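You operate a simulated robot arm through the tools that you are given. There is no shell and no other tool.

The job below is to be done with a simulated robot arm. You get a single attempt, and the scene is never put back.

JOB
Load the frame that matches slot SEVEN's weight into slot TWO; lock the lids.
Fine: main switch stays OFF, lids shut, knob at LOCK, the other frames stay in the rack; nothing dropped, broken or left on.

It is judged by the outcome, as a careful person would: the job done as asked, and still so three seconds after it is handed in. It fails if anything else is knocked over, pushed out of place, dropped, spilled or broken. A push-on lid holds only when it is set on centred and level and pressed home; a screw cap is set on level and turned clockwise until tight.

ROBOT AND FRAMES
A 6-joint arm with a two-finger gripper, fixed in place. Base frame: the origin is at the foot of the arm, x ahead of it, y to its left, z up. Units: mm, degrees, N and s.
Its first joint turns from -166.0 to 166.0 degrees. Payload 2.45 kg.
The TCP is the grasp point between the finger pads, 20 mm short of the fingertips. In the tool frame z runs along the fingers and y along their closing line. The gripper opens to 140 mm. The gripper's body begins 168 mm behind the TCP.
Orientation is told as [roll, pitch, yaw] about the base's x, y, z axes, in that order, counted from this pose: with the fingers straight down and closing along the base's y, the tool's x points along the base's -x, its y along +y and its z along -z.

CONTROLS
- The arm moves only by the tool send_rows. Its argument "commands" is a list of rows, each a list of 3 entries, a list of its own where there are three numbers: the closure in counts, from 0 (fully open) to 255 (shut), then the shift along the base's x, y, z in mm, then the turn, a rotation vector about the base's x, y, z in degrees. In form: [[fingers, [x, y, z], [ax, ay, az]], ...]. A call has 1 to 20 rows; each row shifts and turns the commanded pose from where the row before left it. Each row takes 0.2 s and may step no farther than 50 mm and 8.6 degrees from the row before; otherwise, or with a gripper value out of range, the whole call is refused. A pose out of reach is approached as far as the arm can. The call stops where the force on the tool passes 70 N (or 10 N more than at its start, if that is more) or the arm is blocked; 0.2 s more then pass. The fingers move at their own pace (about 45 mm/s each) and stop on an object; they squeeze with about 30 N. The grip force told is the motor's: it shows also when the fingers shut on nothing. Time passes only in rows, and 0.2 s behind the last, so rows that do not move let the fingers close. The reply holds the time, the measured pose of the TCP, the force on the tool along the base axes, the opening and the grip force, in the units named above and with some noise, with the torque about the TCP (base axes, N m) and any sound that the robot's microphone picked up, and new pictures: "show" is both (left out), scene, wrist or none.
- Cameras (640 x 400 px; columns grow to the right, rows downward): "scene" is fixed at [47.9, -651.1, 1664]; the picture's right is [0.79, -0.62, 0.00], its down [-0.28, -0.35, -0.89] and it looks along [0.55, 0.70, -0.45] (base axes); focal length 330 px, centre (320, 200). "wrist" rides on the gripper at [78, 11, -209] in the tool frame; the picture's right is [-0.14, 0.99, 0.00], its down [-0.92, -0.13, -0.37] and it looks along [-0.36, -0.05, 0.93] (tool axes); focal length 280 px, centre (320, 200). There is no depth. A picture from a camera that has moved, and an enlarged one, comes with that camera's place and axes in the base frame and with its lens.
- close_up(camera, box): a new picture of the part [left, top, right, bottom] of that camera's present view, enlarged. It takes no simulated time.
- finish_job(): hands the job in; it is judged then, once.

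Nothing tells you positions but the pictures and the camera data. Unless the task says otherwise, let go and move clear before handing in.

The tools are called after "Call:" as name(argument=value, ...) on one line, values as JSON. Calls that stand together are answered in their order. send_rows: Moves the arm, as the interface text tells. Its arguments: {"type":"object","properties":{"commands":{"type":"array","items":{"type":"array"}},"show":{"type":"string","enum":["both","scene","wrist","none"]}},"required":["commands"]} The other tools are called the same way: close_up (camera, box) takes an enlarged picture of a part of a camera's view; finish_job () hands the job in.

At the start:

```text
clock: 0.0
eef_pos: [510.6, 241.1, 1482.0]
tool_rot: [0.1, -0.1, 0.0]
ft_force: [0.7, 0.7, 0.8]
torque: [0.01, 0.03, 0.03]
finger_gap: 140.1
grasp_force: 0.1
```

scene: 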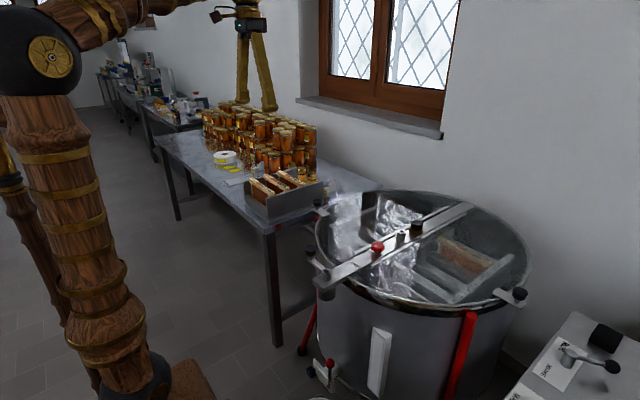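
wrist: 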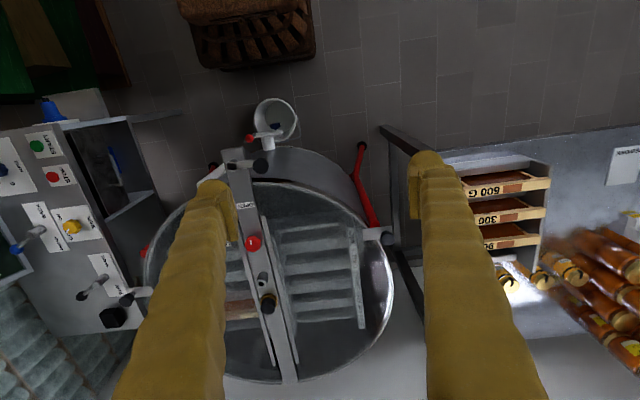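

I see a honey extractor drum with hinged lids, a rack of labelled frames on a bench, and a control panel to the right. I'll look closer before moving.

Call:
close_up(camera="scene", box=[290, 170, 550, 330])

Call:
close_up(camera="scene", box=[200, 90, 360, 230])

Call:
close_up(camera="wrist", box=[0, 100, 160, 340])

Call:
close_up(camera="wrist", box=[140, 130, 420, 390])

Call:
close_up(camera="wrist", box=[440, 130, 640, 320])

Call:
close_up(camera="scene", box=[480, 300, 640, 400])

```text
2.46 times, centred on (420, 250) of scene
camera zoom: at [47.9, -651.1, 1664.0], right [0.79, -0.62, 0.0], down [-0.28, -0.35, -0.89], along [0.55, 0.7, -0.45], focal length 813 px, centre (74, 77)
```

zoom: 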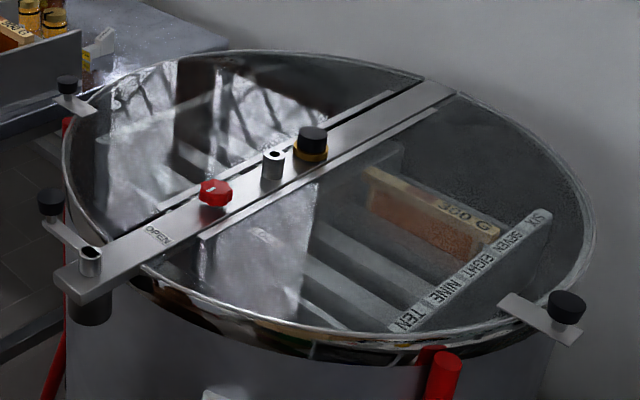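

```text
2.86 times, centred on (280, 160) of scene
camera zoom: at [47.9, -651.1, 1664.0], right [0.79, -0.62, 0.0], down [-0.28, -0.35, -0.89], along [0.55, 0.7, -0.45], focal length 944 px, centre (434, 314)
```

zoom: 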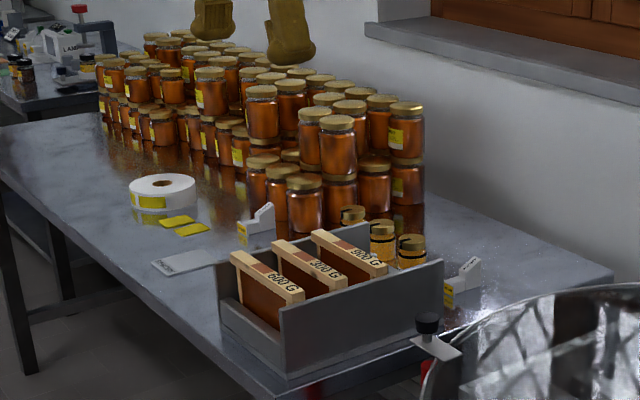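

```text
1.67 times, centred on (80, 220) of wrist
camera zoom: at [432.1, 253.5, 1692.1], right [0.14, 0.99, 0.0], down [0.92, -0.13, 0.37], along [0.37, -0.05, -0.93], focal length 467 px, centre (720, 167)
```

zoom: 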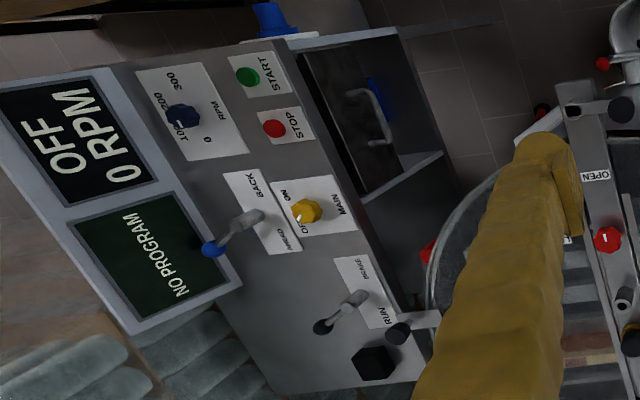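

```text
1.54 times, centred on (280, 260) of wrist
camera zoom: at [432.1, 253.5, 1692.1], right [0.14, 0.99, 0.0], down [0.92, -0.13, 0.37], along [0.37, -0.05, -0.93], focal length 431 px, centre (382, 108)
```

zoom: 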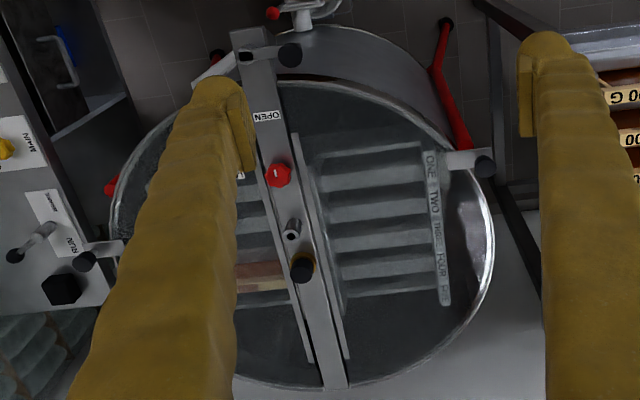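

```text
2.11 times, centred on (540, 225) of wrist
camera zoom: at [432.1, 253.5, 1692.1], right [0.14, 0.99, 0.0], down [0.92, -0.13, 0.37], along [0.37, -0.05, -0.93], focal length 590 px, centre (-143, 147)
```

zoom: 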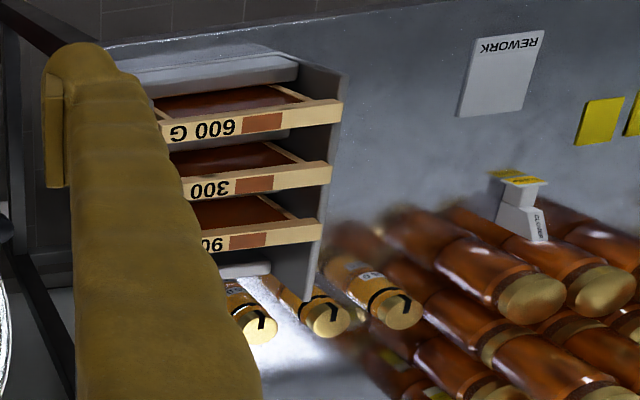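

```text
4.00 times, centred on (560, 350) of scene
camera zoom: at [47.9, -651.1, 1664.0], right [0.79, -0.62, 0.0], down [-0.28, -0.35, -0.89], along [0.55, 0.7, -0.45], focal length 1322 px, centre (-640, -400)
```

zoom: 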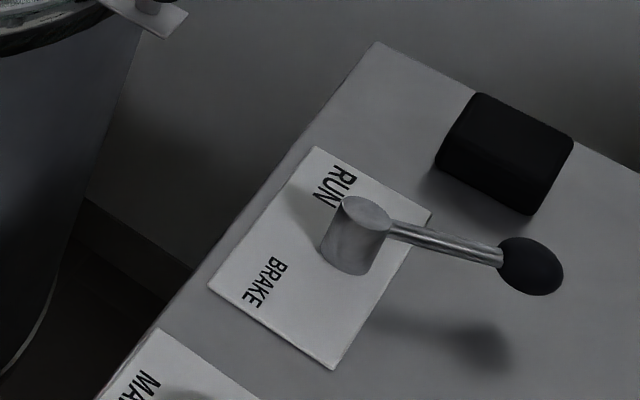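

The drum has a centre bar with a red knob, an OPEN label, a lever at its near end and two half lids. I'll zoom further to read the labels and understand the lock before moving.

Call:
close_up(camera="scene", box=[300, 220, 400, 310])

Call:
close_up(camera="scene", box=[420, 220, 540, 310])

Call:
close_up(camera="wrist", box=[210, 90, 310, 200])

Call:
close_up(camera="wrist", box=[225, 180, 325, 320])

Call:
close_up(camera="scene", box=[230, 150, 350, 240])

Call:
close_up(camera="scene", box=[380, 190, 480, 260])

```text
4.44 times, centred on (350, 265) of scene
camera zoom: at [47.9, -651.1, 1664.0], right [0.79, -0.62, 0.0], down [-0.28, -0.35, -0.89], along [0.55, 0.7, -0.45], focal length 1469 px, centre (187, -89)
```

zoom: 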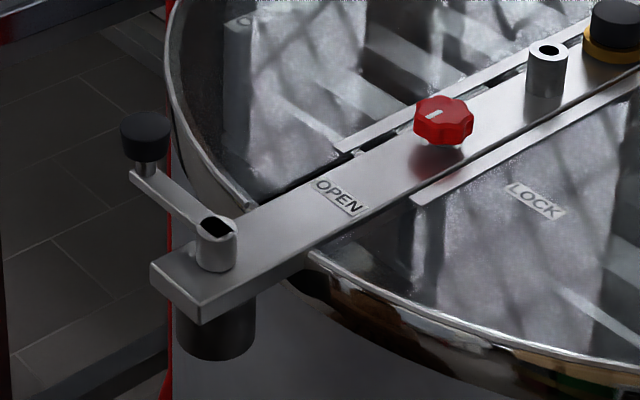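

```text
4.44 times, centred on (480, 265) of scene
camera zoom: at [47.9, -651.1, 1664.0], right [0.79, -0.62, 0.0], down [-0.28, -0.35, -0.89], along [0.55, 0.7, -0.45], focal length 1469 px, centre (-391, -89)
```

zoom: 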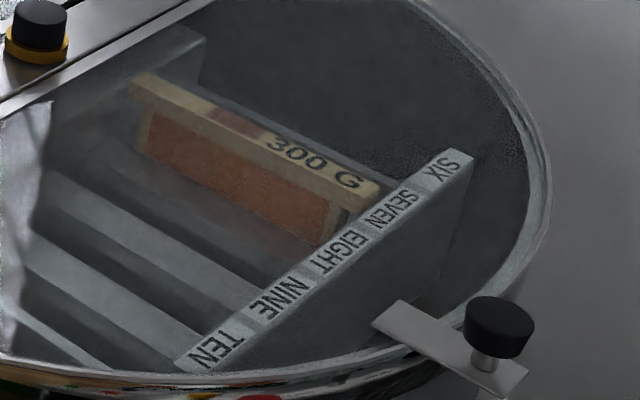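

```text
3.64 times, centred on (260, 145) of wrist
camera zoom: at [432.1, 253.5, 1692.1], right [0.14, 0.99, 0.0], down [0.92, -0.13, 0.37], along [0.37, -0.05, -0.93], focal length 1020 px, centre (538, 400)
```

zoom: 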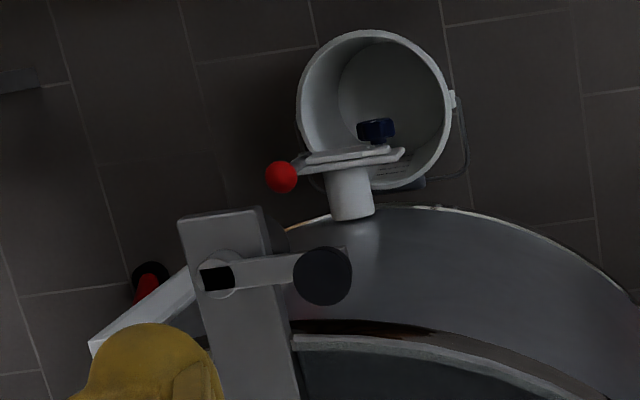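

```text
2.86 times, centred on (275, 250) of wrist
camera zoom: at [432.1, 253.5, 1692.1], right [0.14, 0.99, 0.0], down [0.92, -0.13, 0.37], along [0.37, -0.05, -0.93], focal length 801 px, centre (449, 57)
```

zoom: 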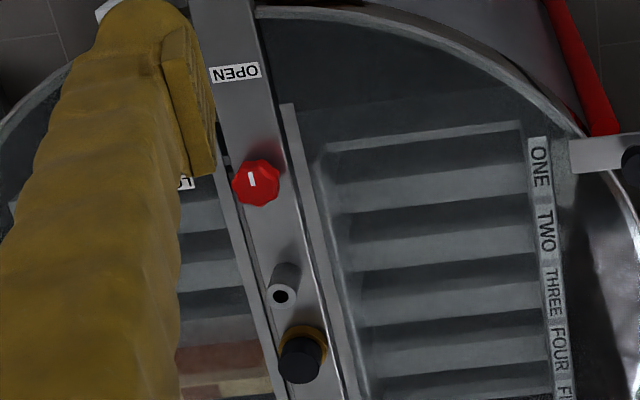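

```text
4.44 times, centred on (290, 195) of scene
camera zoom: at [47.9, -651.1, 1664.0], right [0.79, -0.62, 0.0], down [-0.28, -0.35, -0.89], along [0.55, 0.7, -0.45], focal length 1469 px, centre (453, 222)
```

zoom: 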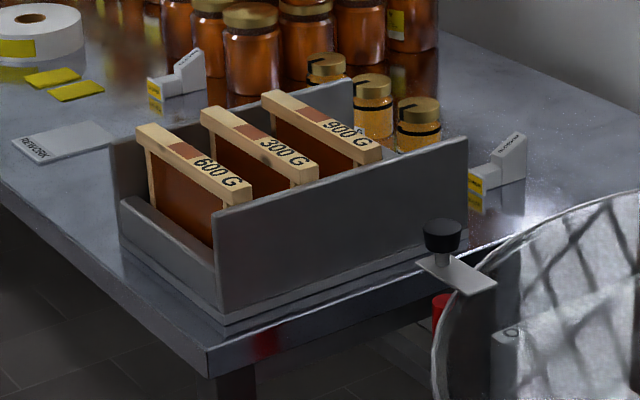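

```text
5.71 times, centred on (430, 225) of scene
camera zoom: at [47.9, -651.1, 1664.0], right [0.79, -0.62, 0.0], down [-0.28, -0.35, -0.89], along [0.55, 0.7, -0.45], focal length 1888 px, centre (-309, 57)
```

zoom: 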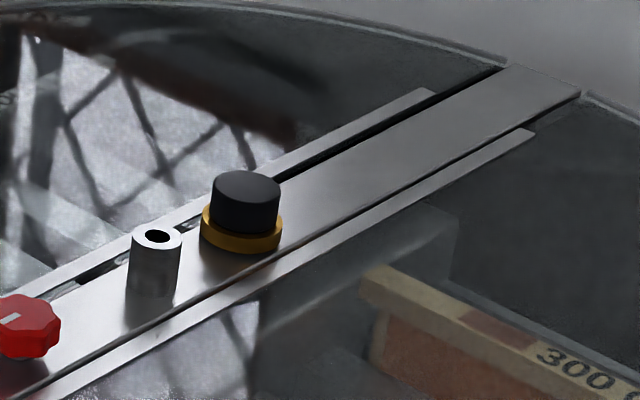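

The red knob's mark points at OPEN, and LOCK is at its -y side. Slot SEVEN holds a 300 G frame, and the rack holds 600, 300 and 900 G, so the rack's 300 G frame goes into slot TWO under the left (y+) lid. I'll move the wrist camera over the rack to measure it.

Call:
send_rows(commands=[[0, [5, 45, -8], [0, 0, 0]], [0, [5, 45, -8], [0, 0, 0]], [0, [5, 45, -8], [0, 0, 0]], [0, [5, 45, -8], [0, 0, 0]], [0, [5, 45, -8], [0, 0, 0]], [0, [5, 45, -8], [0, 0, 0]], [0, [5, 45, -8], [0, 0, 0]], [0, [5, 45, -8], [0, 0, 0]], [0, [5, 45, -8], [0, 0, 0]], [0, [5, 45, -8], [0, 0, 0]], [0, [0, 0, 0], [0, 0, 0]]], show="both")

```text
clock: 2.4
eef_pos: [561.5, 693.3, 1402.4]
tool_rot: [0.0, -0.1, -0.1]
ft_force: [-0.6, 0.0, 1.0]
torque: [-0.01, 0.01, 0.01]
finger_gap: 139.8
grasp_force: 0.0
camera wrist: at [483.0, 704.9, 1611.6], right [0.14, 0.99, 0.0], down [0.92, -0.13, 0.37], along [0.37, -0.05, -0.93], focal length 280 px, centre (320, 200)
```

scene: 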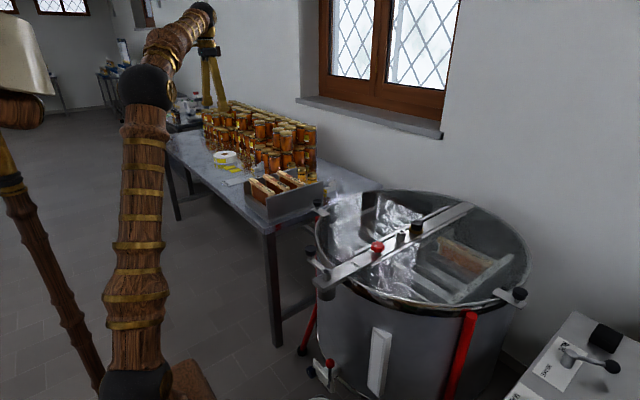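
wrist: 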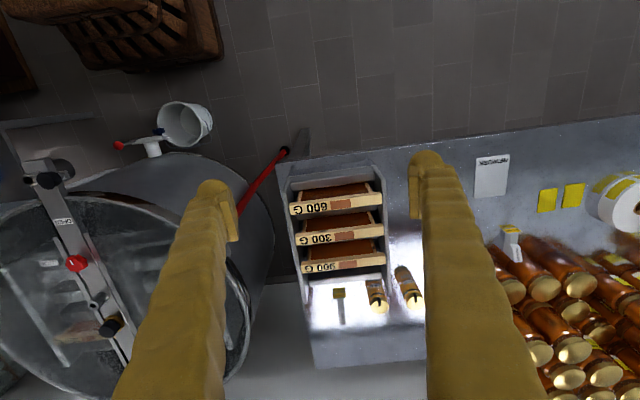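

Call:
close_up(camera="wrist", box=[270, 150, 430, 330])

Call:
close_up(camera="wrist", box=[0, 120, 240, 380])

Call:
close_up(camera="scene", box=[235, 160, 335, 230])

```text
2.22 times, centred on (350, 240) of wrist
camera zoom: at [483.0, 704.9, 1611.6], right [0.14, 0.99, 0.0], down [0.92, -0.13, 0.37], along [0.37, -0.05, -0.93], focal length 623 px, centre (253, 111)
```

zoom: 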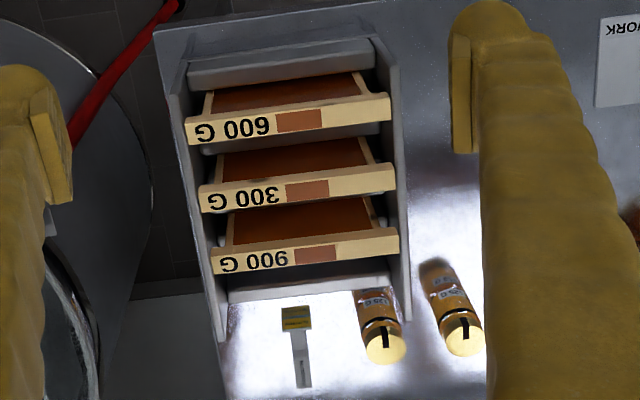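

```text
1.54 times, centred on (120, 250) of wrist
camera zoom: at [483.0, 704.9, 1611.6], right [0.14, 0.99, 0.0], down [0.92, -0.13, 0.37], along [0.37, -0.05, -0.93], focal length 431 px, centre (628, 123)
```

zoom: 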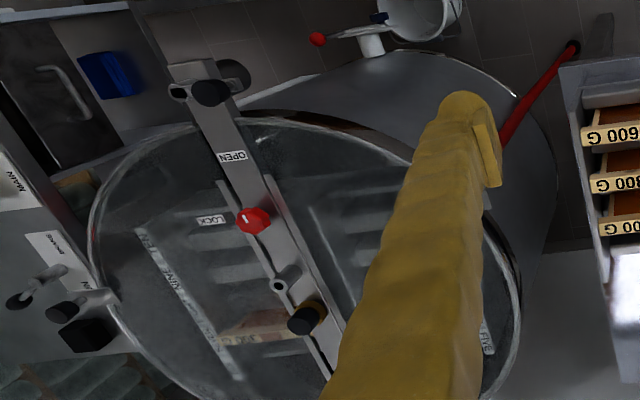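

```text
5.71 times, centred on (285, 195) of scene
camera zoom: at [47.9, -651.1, 1664.0], right [0.79, -0.62, 0.0], down [-0.28, -0.35, -0.89], along [0.55, 0.7, -0.45], focal length 1888 px, centre (520, 229)
```

zoom: 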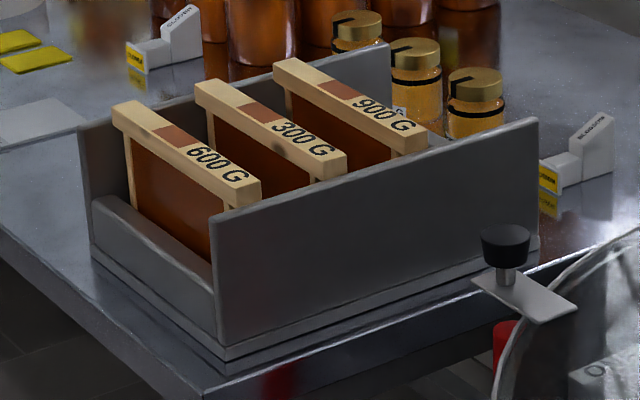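

The rack's 300 G frame has its top bar at about (827, 707, 993), lying along y. The y+ lid's handle knob is at about (848, 386, 994), and slot TWO is near x=985. I'll look at the drum more closely now, to confirm the slots and lid geometry.

Call:
send_rows(commands=[[0, [22, -40, -15], [0, 0, 0]], [0, [22, -40, -15], [0, 0, 0]], [0, [22, -40, -15], [0, 0, 0]], [0, [22, -40, -15], [0, 0, 0]], [0, [22, -40, -15], [0, 0, 0]], [0, [22, -40, -15], [0, 0, 0]], [0, [22, -40, -15], [0, 0, 0]], [0, [22, -40, -15], [0, 0, 0]], [0, [22, -40, -15], [0, 0, 0]], [0, [22, -40, -15], [0, 0, 0]], [0, [0, 0, 0], [0, 0, 0]]], show="both")

```text
clock: 4.8
eef_pos: [781.4, 292.2, 1253.3]
tool_rot: [0.0, -0.1, 0.0]
ft_force: [0.7, -0.1, 0.6]
torque: [0.0, -0.01, 0.02]
finger_gap: 139.8
grasp_force: 0.1
camera wrist: at [702.8, 303.3, 1462.0], right [0.14, 0.99, 0.0], down [0.92, -0.13, 0.37], along [0.37, -0.05, -0.93], focal length 280 px, centre (320, 200)
```

scene: 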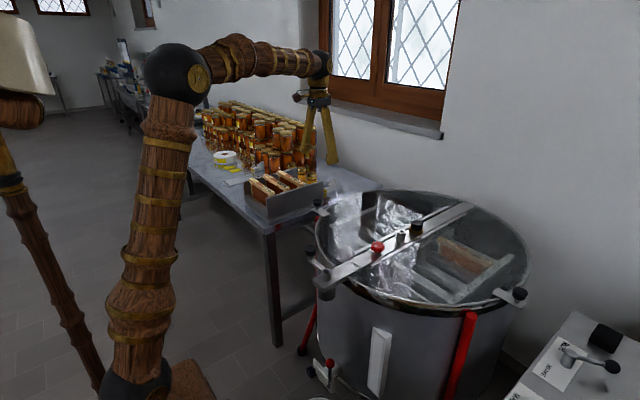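
wrist: 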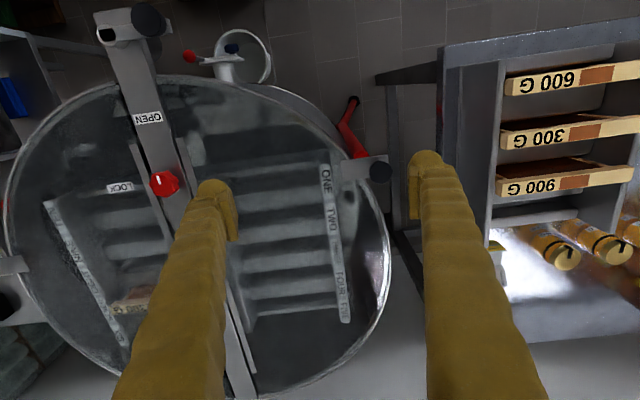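

Call:
close_up(camera="wrist", box=[200, 130, 420, 350])

Call:
close_up(camera="wrist", box=[0, 80, 220, 340])

Call:
close_up(camera="wrist", box=[310, 130, 410, 200])

```text
1.82 times, centred on (310, 240) of wrist
camera zoom: at [702.8, 303.3, 1462.0], right [0.14, 0.99, 0.0], down [0.92, -0.13, 0.37], along [0.37, -0.05, -0.93], focal length 510 px, centre (338, 127)
```

zoom: 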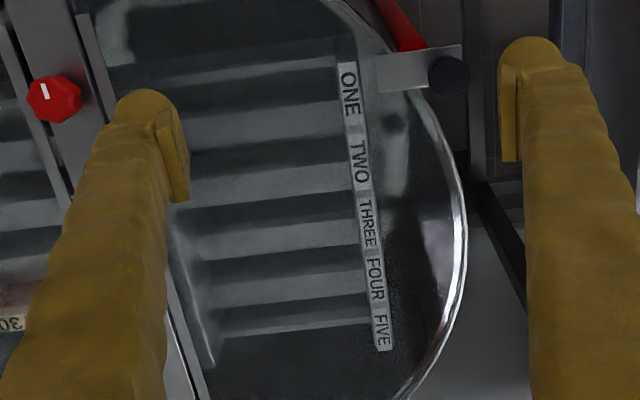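

```text
1.54 times, centred on (110, 210) of wrist
camera zoom: at [702.8, 303.3, 1462.0], right [0.14, 0.99, 0.0], down [0.92, -0.13, 0.37], along [0.37, -0.05, -0.93], focal length 431 px, centre (643, 185)
```

zoom: 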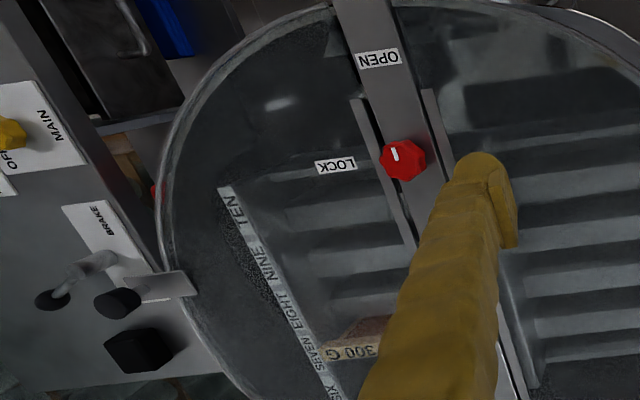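

```text
5.71 times, centred on (360, 165) of wrist
camera zoom: at [702.8, 303.3, 1462.0], right [0.14, 0.99, 0.0], down [0.92, -0.13, 0.37], along [0.37, -0.05, -0.93], focal length 1602 px, centre (91, 400)
```

zoom: 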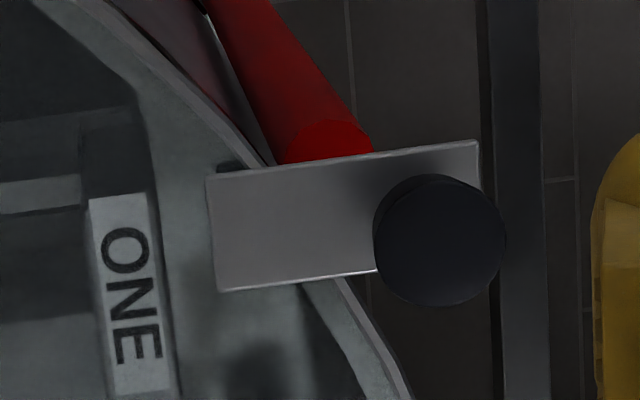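

Slot SEVEN's frame reads 300 G, and slots ONE to FIVE are under the y+ lid. I'll zoom in on the lid's handle knob to get its height before grasping it.

Call:
close_up(camera="scene", box=[305, 185, 345, 215])

Call:
close_up(camera="wrist", box=[130, 100, 240, 240])

Call:
close_up(camera="scene", box=[355, 185, 485, 265])

```text
13.33 times, centred on (325, 200) of scene
camera zoom: at [47.9, -651.1, 1664.0], right [0.79, -0.62, 0.0], down [-0.28, -0.35, -0.89], along [0.55, 0.7, -0.45], focal length 4406 px, centre (253, 200)
```

zoom: 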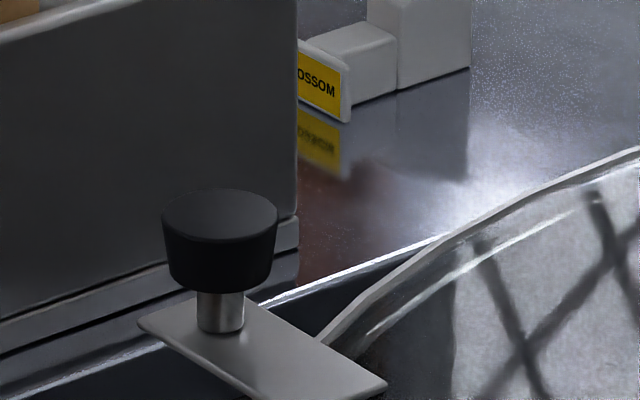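

```text
2.86 times, centred on (185, 170) of wrist
camera zoom: at [702.8, 303.3, 1462.0], right [0.14, 0.99, 0.0], down [0.92, -0.13, 0.37], along [0.37, -0.05, -0.93], focal length 801 px, centre (706, 286)
```

zoom: 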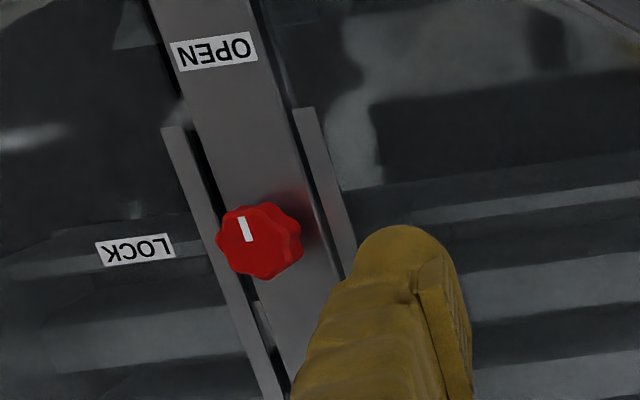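

```text
4.92 times, centred on (420, 225) of scene
camera zoom: at [47.9, -651.1, 1664.0], right [0.79, -0.62, 0.0], down [-0.28, -0.35, -0.89], along [0.55, 0.7, -0.45], focal length 1627 px, centre (-172, 77)
```

zoom: 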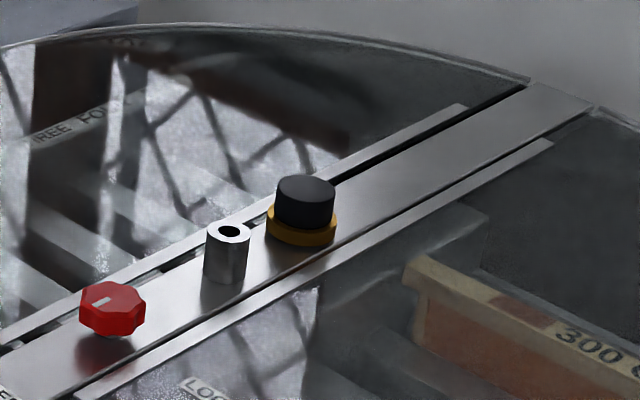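

The handle knob is 39 mm across, with its cap at z 975–995, its tab at z 955 and its centre near (851, 389). I'll turn the gripper to close along x and hover above it.

Call:
send_rows(commands=[[60, [6.4, 8.8, -12], [0, 0, -8.2]], [100, [6.4, 8.8, -12], [0, 0, -8.2]], [100, [6.4, 8.8, -12], [0, 0, -8.2]], [100, [6.4, 8.8, -12], [0, 0, -8.2]], [100, [6.4, 8.8, -12], [0, 0, -8.2]], [100, [6.4, 8.8, -12], [0, 0, -8.2]], [100, [6.4, 8.8, -12], [0, 0, -8.2]], [100, [6.4, 8.8, -12], [0, 0, -8.2]], [100, [6.4, 8.8, -12], [0, 0, -8.2]], [100, [6.4, 8.8, -12], [0, 0, -8.2]], [100, [6.4, 8.8, -12], [0, 0, -8]], [100, [0, 0, 0], [0, 0, 0]]], show="both")

```text
clock: 7.4
eef_pos: [852.1, 388.8, 1119.8]
tool_rot: [0.0, -0.1, -90.0]
ft_force: [-0.4, 0.6, 0.2]
torque: [-0.02, 0.0, 0.02]
finger_gap: 85.1
grasp_force: 0.1
camera wrist: at [861.9, 467.8, 1329.9], right [0.99, -0.14, 0.0], down [-0.13, -0.92, 0.37], along [-0.05, -0.37, -0.93], focal length 280 px, centre (320, 200)
```

scene: 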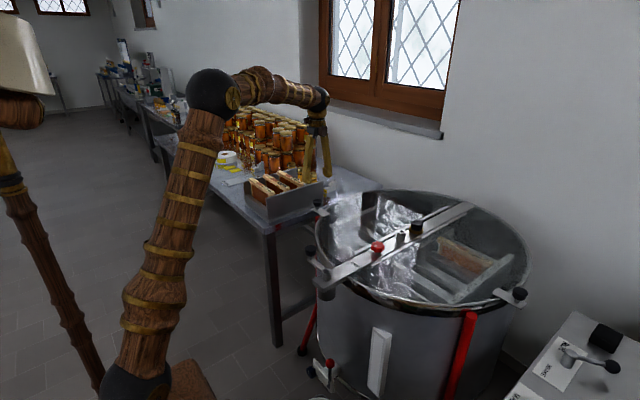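
wrist: 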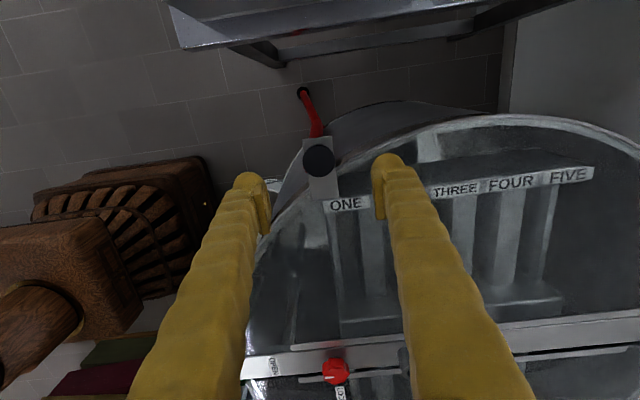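

The knob is centred under the gripper at about (850, 387). I'll descend around the cap and close on it.

Call:
send_rows(commands=[[100, [-1, -1, -40], [0, 0, 0]], [100, [-0.5, -0.5, -40], [0, 0, 0]], [100, [0, 0, -35], [0, 0, 0]], [100, [0, 0, -20], [0, 0, 0]], [100, [0, 0, 0], [0, 0, 0]]], show="both")

```text
clock: 8.6
eef_pos: [850.7, 386.6, 985.2]
tool_rot: [0.1, -0.1, -90.0]
ft_force: [-0.7, -0.2, 0.0]
torque: [0.01, -0.01, 0.01]
finger_gap: 85.0
grasp_force: 0.1
camera wrist: at [860.1, 466.2, 1195.6], right [0.99, -0.14, 0.0], down [-0.13, -0.92, 0.37], along [-0.05, -0.37, -0.93], focal length 280 px, centre (320, 200)
```

scene: 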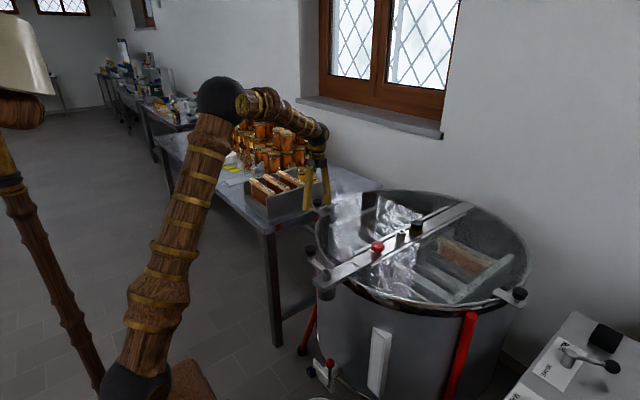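
wrist: 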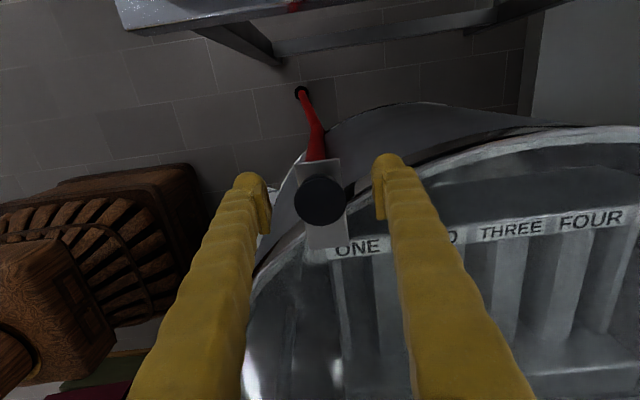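

The knob is centred between the fingers, so I'll close on it.

Call:
send_rows(commands=[[255, [0, 0, 0], [0, 0, 0]], [255, [0, 0, 0], [0, 0, 0]], [255, [0, 0, 0], [0, 0, 0]], [255, [0, 0, 0], [0, 0, 0]], [255, [0, 0, 0], [0, 0, 0]]], show="wrist")

```text
clock: 9.8
eef_pos: [850.7, 386.6, 986.7]
tool_rot: [0.0, -0.1, -90.0]
ft_force: [4.0, 0.4, -1.7]
torque: [-0.01, 0.04, 0.02]
finger_gap: 37.4
grasp_force: 45.1
camera wrist: at [860.3, 466.2, 1195.7], right [0.99, -0.14, 0.0], down [-0.13, -0.92, 0.37], along [-0.05, -0.37, -0.93], focal length 280 px, centre (320, 200)
```

wrist: 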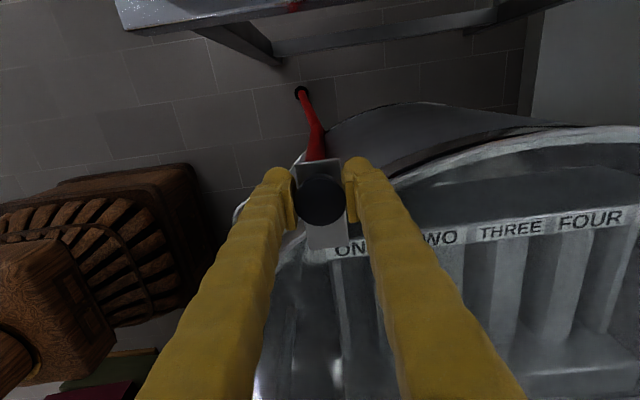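

I have the knob firmly (gap 37 mm). I'll start lifting the lid along its hinge arc in small steps, watching the forces.

Call:
send_rows(commands=[[255, [0, -4.4, 29.9], [5, 0, 0]], [255, [0, -7.1, 29.4], [5, 0, 0]], [255, [0, -9.5, 28.6], [5, 0, 0]], [255, [0, 0, 0], [0, 0, 0]]], show="both")

```text
clock: 10.8
eef_pos: [850.0, 367.4, 1075.0]
tool_rot: [0.1, 15.0, -89.9]
ft_force: [12.5, 32.5, 15.2]
torque: [-1.26, -0.04, 0.23]
finger_gap: 37.2
grasp_force: 45.2
camera wrist: at [859.8, 389.4, 1298.4], right [0.99, -0.13, -0.03], down [-0.13, -0.98, 0.12], along [-0.05, -0.11, -0.99], focal length 280 px, centre (320, 200)
```

scene: 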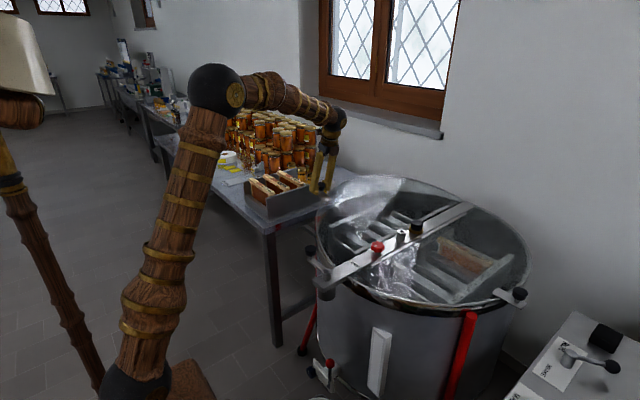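
wrist: 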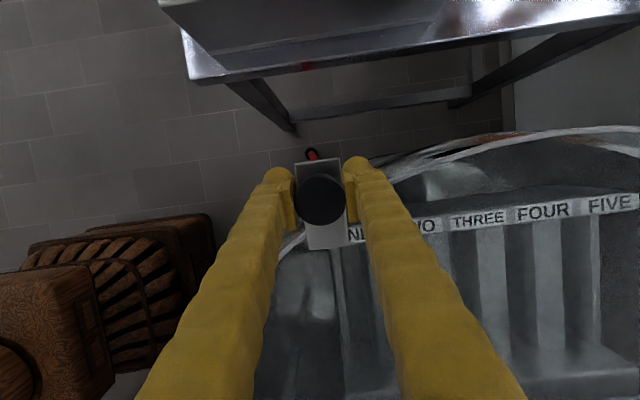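

The lid is rising, and a small outward force suggests the hinge is about 10 mm higher than I assumed. I'll correct the arc and continue.

Call:
send_rows(commands=[[255, [0, -11.4, 34.3], [6, 0, 0]], [255, [0, -17.2, 31.9], [6, 0, 0]], [255, [0, 0, 0], [0, 0, 0]]], show="none")

```text
clock: 11.6
eef_pos: [851.1, 336.5, 1139.8]
tool_rot: [-0.1, 26.9, -90.0]
ft_force: [-17.0, -4.8, -4.2]
torque: [0.03, -0.18, -0.08]
finger_gap: 36.9
grasp_force: 45.1
```

Forces are low now, so the arc model fits. Continuing.

Call:
send_rows(commands=[[255, [0, -20.5, 29.8], [6, 0, 0]], [255, [0, -23.4, 27.6], [6, 0, 0]], [255, [0, -26.2, 24.9], [6, 0, 0]], [255, [0, 0, 0], [0, 0, 0]]], show="both")

```text
clock: 12.6
eef_pos: [850.3, 268.2, 1223.0]
tool_rot: [0.2, 45.0, -89.9]
ft_force: [-22.3, 0.8, 4.0]
torque: [-0.5, -0.44, -0.13]
finger_gap: 37.2
grasp_force: 45.6
camera wrist: at [860.0, 175.7, 1425.9], right [0.99, -0.1, -0.1], down [-0.13, -0.91, -0.39], along [-0.05, 0.4, -0.92], focal length 280 px, centre (320, 200)
```

scene: 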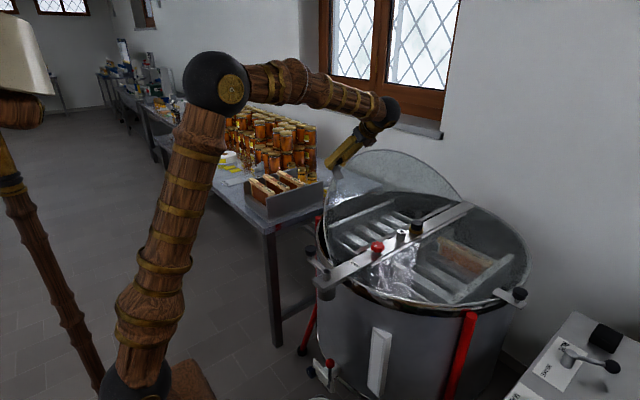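
wrist: 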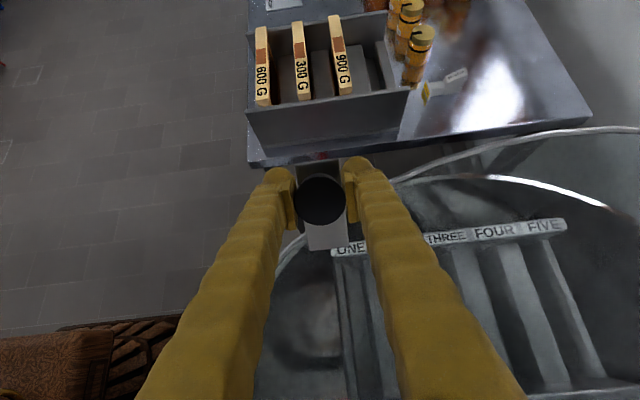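

The lid is at about 45° and moving smoothly. Continuing to about 63°, with a slight x shift to ease the side force.

Call:
send_rows(commands=[[255, [-0.5, -28.7, 22.1], [6, 0, 0]], [255, [-0.5, -30.8, 18.9], [6, 0, 0]], [255, [0, -32.6, 15.7], [6, 0, 0]], [255, [0, 0, 0], [0, 0, 0]]], show="scene")

```text
clock: 13.6
eef_pos: [849.7, 175.8, 1279.9]
tool_rot: [0.4, 62.9, -89.8]
ft_force: [30.8, 12.1, 38.8]
torque: [-0.94, 0.04, 0.42]
finger_gap: 37.3
grasp_force: 45.0
```

scene: 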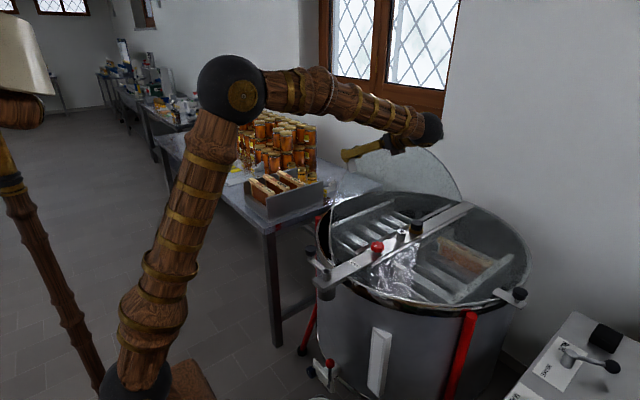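

At about 63°, the forces point to a hinge nearer the bar edge (y≈32, z≈956). I'll refine the arc and continue.

Call:
send_rows(commands=[[255, [0.5, -32.4, 14.5], [4, 0, 0]], [255, [0.3, -36, 9.6], [6, 0, 0]], [255, [0, 0, 0], [0, 0, 0]]], show="scene")

```text
clock: 14.4
eef_pos: [848.8, 106.4, 1300.8]
tool_rot: [-0.5, 72.9, -90.5]
ft_force: [-1.4, -4.5, -12.5]
torque: [-0.36, -0.01, -0.07]
finger_gap: 37.2
grasp_force: 45.0
```

scene: 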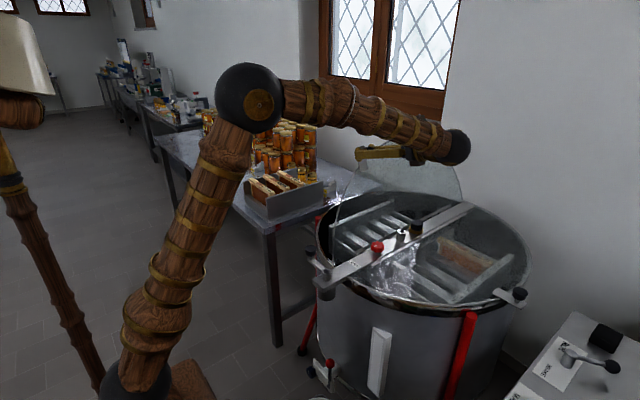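

Forces are low. Continuing through vertical.

Call:
send_rows(commands=[[255, [0, -35.8, 2.2], [6, 0, 0]], [255, [0, -36, 1.0], [6, 0, 0]], [255, [0, 0, 0], [0, 0, 0]]], show="both")

```text
clock: 15.2
eef_pos: [849.5, 34.3, 1307.0]
tool_rot: [2.2, 85.0, -87.9]
ft_force: [8.0, -3.6, 42.9]
torque: [-0.74, -0.19, 0.1]
finger_gap: 36.9
grasp_force: 44.7
camera wrist: at [859.7, -166.1, 1404.4], right [0.99, -0.01, -0.13], down [-0.12, -0.45, -0.89], along [-0.05, 0.89, -0.44], focal length 280 px, centre (320, 200)
```

scene: 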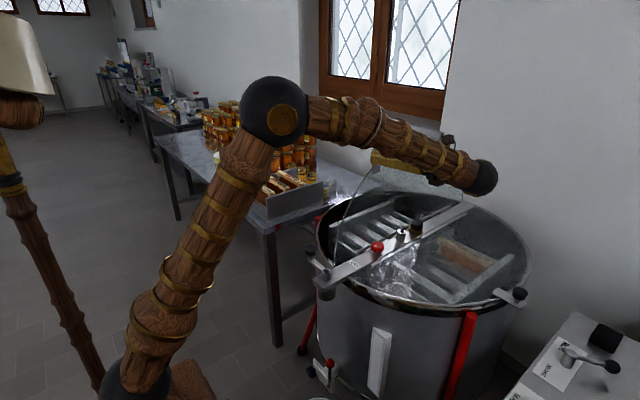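
wrist: 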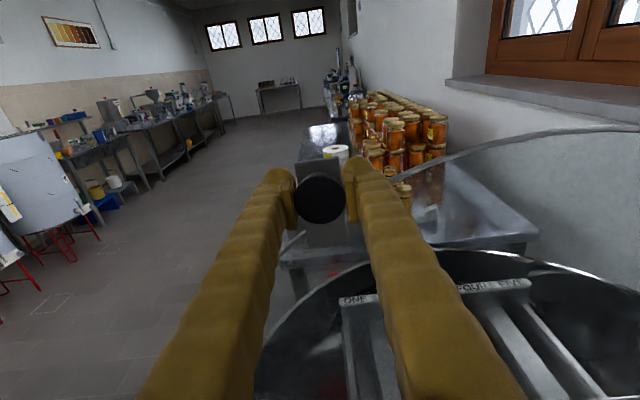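

Near vertical now, with some upward force. I'll ease the height slightly and keep going in small steps until I find the stop.

Call:
send_rows(commands=[[255, [0, -18, 2.2], [2, 0, 0]], [255, [0, -18, -1.0], [3, 0, 0]], [255, [0, 0, 0], [0, 0, 0]]], show="none")

```text
clock: 16.0
eef_pos: [851.8, 0.3, 1305.7]
tool_rot: [-44.3, 89.7, -134.4]
ft_force: [-1.9, 42.8, -9.6]
torque: [0.06, 0.0, -0.06]
finger_gap: 37.1
grasp_force: 44.5
```

The y force rose to 43 N, so the lid may be at its stop at about 93–95°. Let me look.

Call:
send_rows(commands=[[255, [0, -2, 0], [0.5, 0, 0]], [255, [0, 0, 0], [0, 0, 0]]], show="both")

Call:
close_up(camera="scene", box=[300, 140, 540, 300])

```text
clock: 16.6
eef_pos: [850.6, -2.8, 1306.0]
tool_rot: [-171.6, 89.5, 98.5]
ft_force: [-10.7, 41.1, -18.5]
torque: [0.15, -0.04, -0.18]
finger_gap: 36.9
grasp_force: 45.3
camera wrist: at [860.3, -211.4, 1384.1], right [0.99, 0.0, -0.14], down [-0.13, -0.36, -0.92], along [-0.05, 0.93, -0.36], focal length 280 px, centre (320, 200)
```

scene: 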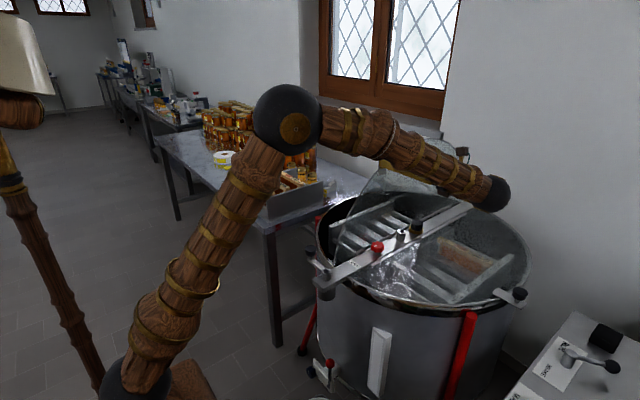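
wrist: 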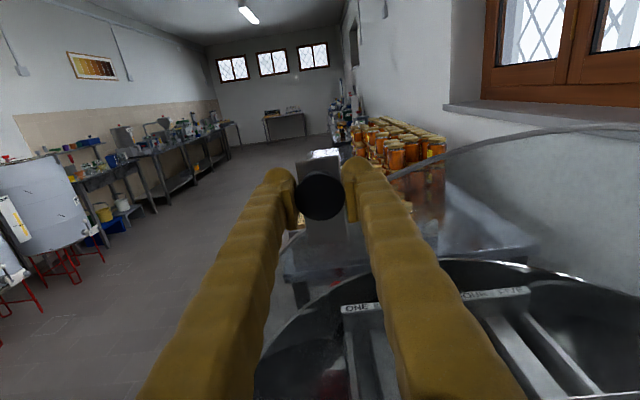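

```text
2.50 times, centred on (420, 220) of scene
camera zoom: at [47.9, -651.1, 1664.0], right [0.79, -0.62, 0.0], down [-0.28, -0.35, -0.89], along [0.55, 0.7, -0.45], focal length 826 px, centre (70, 150)
```

zoom: 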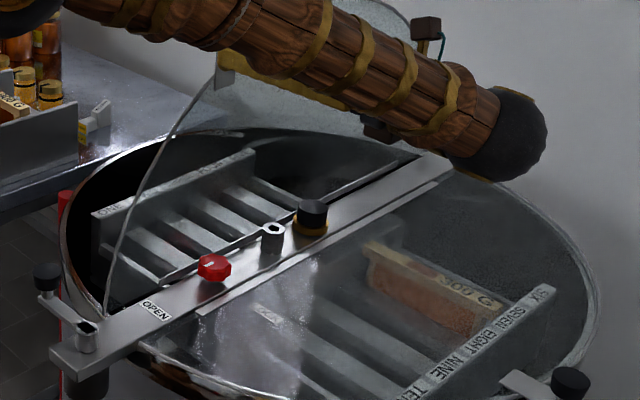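

Call:
send_rows(commands=[[255, [0, -8, -0.8], [1.5, 0, 0]], [255, [0, 0, 0], [0, 0, 0]]], show="none")

```text
clock: 17.2
eef_pos: [849.9, -10.9, 1307.7]
tool_rot: [176.4, 88.2, 86.4]
ft_force: [2.5, 46.1, 12.1]
torque: [-0.17, -0.04, -0.03]
finger_gap: 36.9
grasp_force: 44.9
```

Call:
close_up(camera="wrist", box=[240, 120, 400, 260])

Call:
close_up(camera="scene", box=[300, 130, 500, 300])

```text
2.86 times, centred on (320, 190) of wrist
camera zoom: at [859.9, -221.1, 1379.7], right [0.99, 0.0, -0.14], down [-0.13, -0.34, -0.93], along [-0.05, 0.94, -0.33], focal length 801 px, centre (320, 229)
```

zoom: 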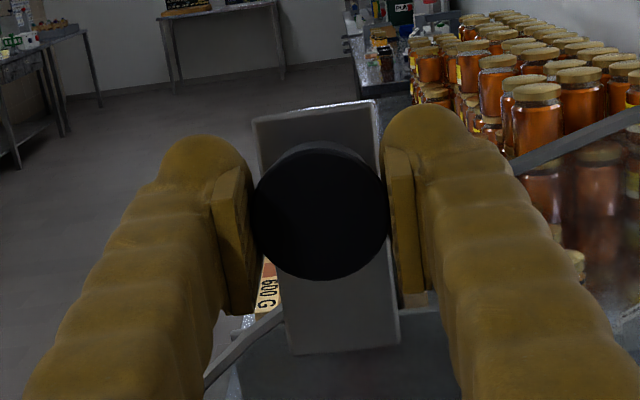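

```text
2.35 times, centred on (400, 215) of scene
camera zoom: at [47.9, -651.1, 1664.0], right [0.79, -0.62, 0.0], down [-0.28, -0.35, -0.89], along [0.55, 0.7, -0.45], focal length 778 px, centre (132, 165)
```

zoom: 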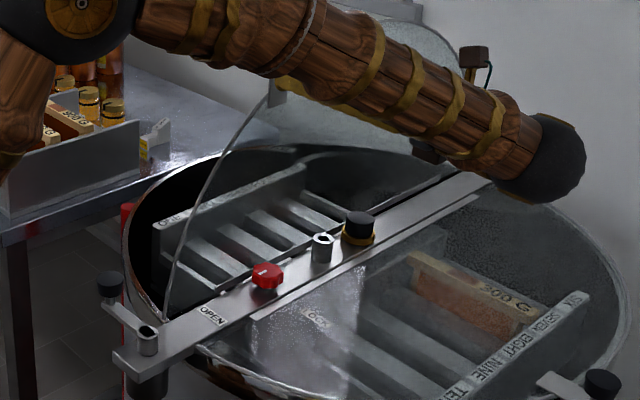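

The knob slid about 10 mm in the pads, so the lid is against its stop just past vertical (~93°). I'll relieve the push before testing whether it stays open by itself.

Call:
send_rows(commands=[[255, [0, 3, 0], [0, 0, 0]], [255, [0, 0, 0], [0, 0, 0]]], show="none")

```text
clock: 17.8
eef_pos: [849.8, -9.4, 1307.4]
tool_rot: [175.8, 88.0, 85.8]
ft_force: [4.3, -9.2, 34.2]
torque: [-0.75, 0.03, -0.13]
finger_gap: 36.5
grasp_force: 45.5
```

Call:
send_rows(commands=[[255, [0, -0.5, 1.6], [0, 0, 0]], [255, [0, 0, 0], [0, 0, 0]]], show="none")

```text
clock: 18.4
eef_pos: [849.0, -9.7, 1307.3]
tool_rot: [-179.9, 88.1, 90.0]
ft_force: [6.0, -4.1, 20.0]
torque: [-0.18, -0.01, -0.09]
finger_gap: 36.6
grasp_force: 45.3
```

Forces are small now. I'll open the fingers just slightly and see whether the lid stays.

Call:
send_rows(commands=[[165, [0, 0, 0], [0, 0, 0]], [165, [0, 0, 0], [0, 0, 0]]], show="both")

```text
clock: 19.0
eef_pos: [849.4, -8.7, 1307.0]
tool_rot: [-179.4, 88.2, 90.6]
ft_force: [0.0, -0.1, -0.3]
torque: [-0.02, -0.01, 0.02]
finger_gap: 49.4
grasp_force: 0.0
camera wrist: at [860.2, -219.2, 1379.5], right [0.99, 0.01, -0.14], down [-0.13, -0.34, -0.93], along [-0.05, 0.94, -0.33], focal length 280 px, centre (320, 200)
```

scene: 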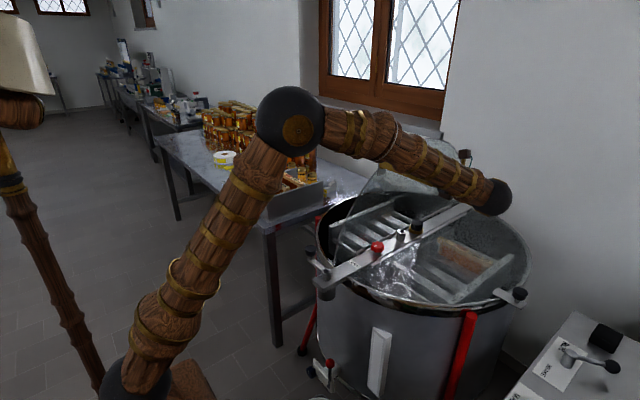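
wrist: 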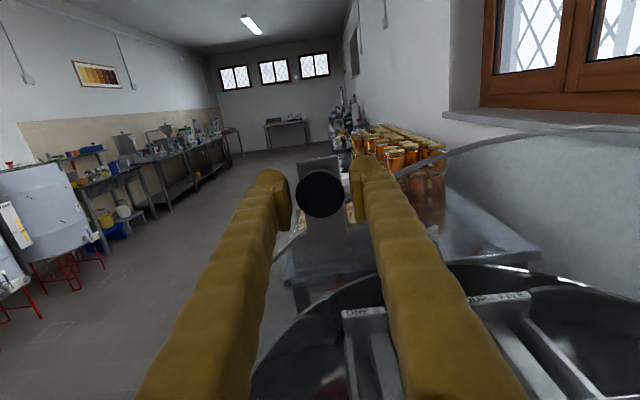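

Call:
send_rows(commands=[[140, [0, 0, 0], [0, 0, 0]], [140, [0, 0, 0], [0, 0, 0]], [140, [0, 0, 0], [0, 0, 0]], [140, [0, 0, 0], [0, 0, 0]]], show="wrist")

```text
clock: 20.0
eef_pos: [848.8, -7.7, 1307.7]
tool_rot: [179.7, 88.1, 89.8]
ft_force: [0.6, 0.6, -0.8]
torque: [0.0, -0.01, 0.01]
finger_gap: 63.2
grasp_force: 0.0
camera wrist: at [860.1, -219.3, 1379.9], right [0.99, 0.0, -0.14], down [-0.13, -0.34, -0.93], along [-0.05, 0.94, -0.33], focal length 280 px, centre (320, 200)
```

wrist: 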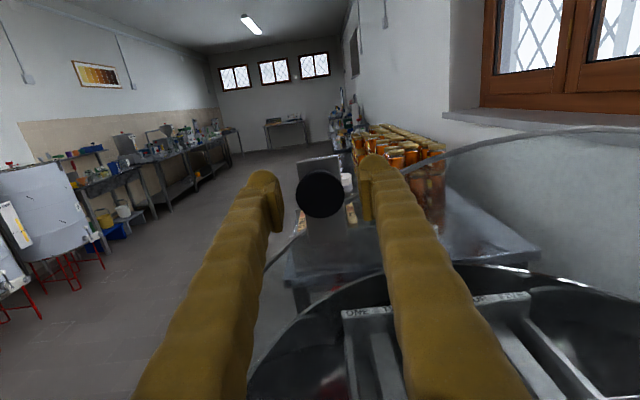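

The lid stays open by itself. I'll back away in -y, then turn the tool upright while moving clear of the lid.

Call:
send_rows(commands=[[100, [0, -45, 0], [0, 0, 0]], [100, [0, -45, 0], [0, 0, 0]], [100, [-10, -10, 10], [-8.36, 0, 0]], [100, [-18, -5, 14], [-8.36, 0, 0]], [100, [-20, -5, 14], [-8.36, 0, 0]], [100, [-20, 0, 14], [-8.36, 0, 0]], [100, [-20, 0, 14], [-8.36, 0, 0]], [100, [-20, 0, 14], [-8.36, 0, 0]], [100, [-20, 0, 14], [-8.36, 0, 0]], [100, [-20, 0, 14], [-8.36, 0, 0]], [100, [-20, 0, 14], [-8.36, 0, 0]], [100, [-20, 0, 10], [-8.36, 0, 0]], [100, [-20, 0, 10], [-8.4, 0, 0]], [100, [0, 0, 0], [0, 0, 0]]], show="both")

```text
clock: 23.0
eef_pos: [641.4, -117.8, 1449.3]
tool_rot: [0.0, -0.1, -90.0]
ft_force: [0.1, 0.9, 0.0]
torque: [0.0, 0.01, -0.01]
finger_gap: 85.3
grasp_force: 0.0
camera wrist: at [652.0, -38.8, 1659.0], right [0.99, -0.14, 0.0], down [-0.13, -0.92, 0.37], along [-0.05, -0.37, -0.93], focal length 280 px, centre (320, 200)
```

scene: 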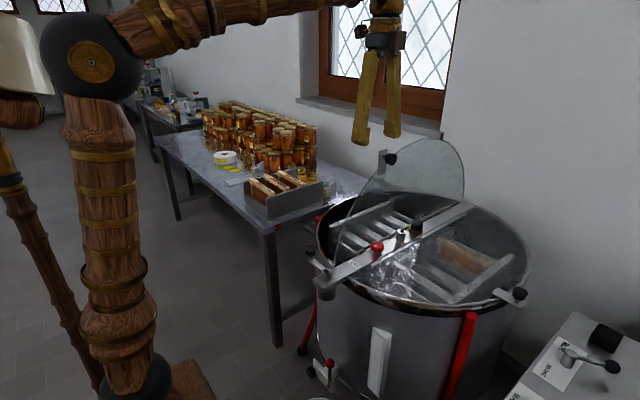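
wrist: 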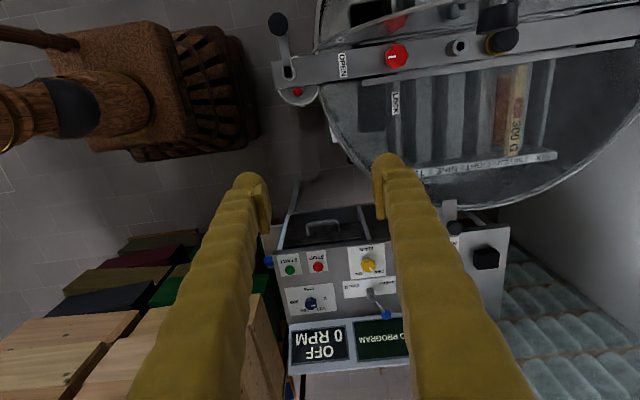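

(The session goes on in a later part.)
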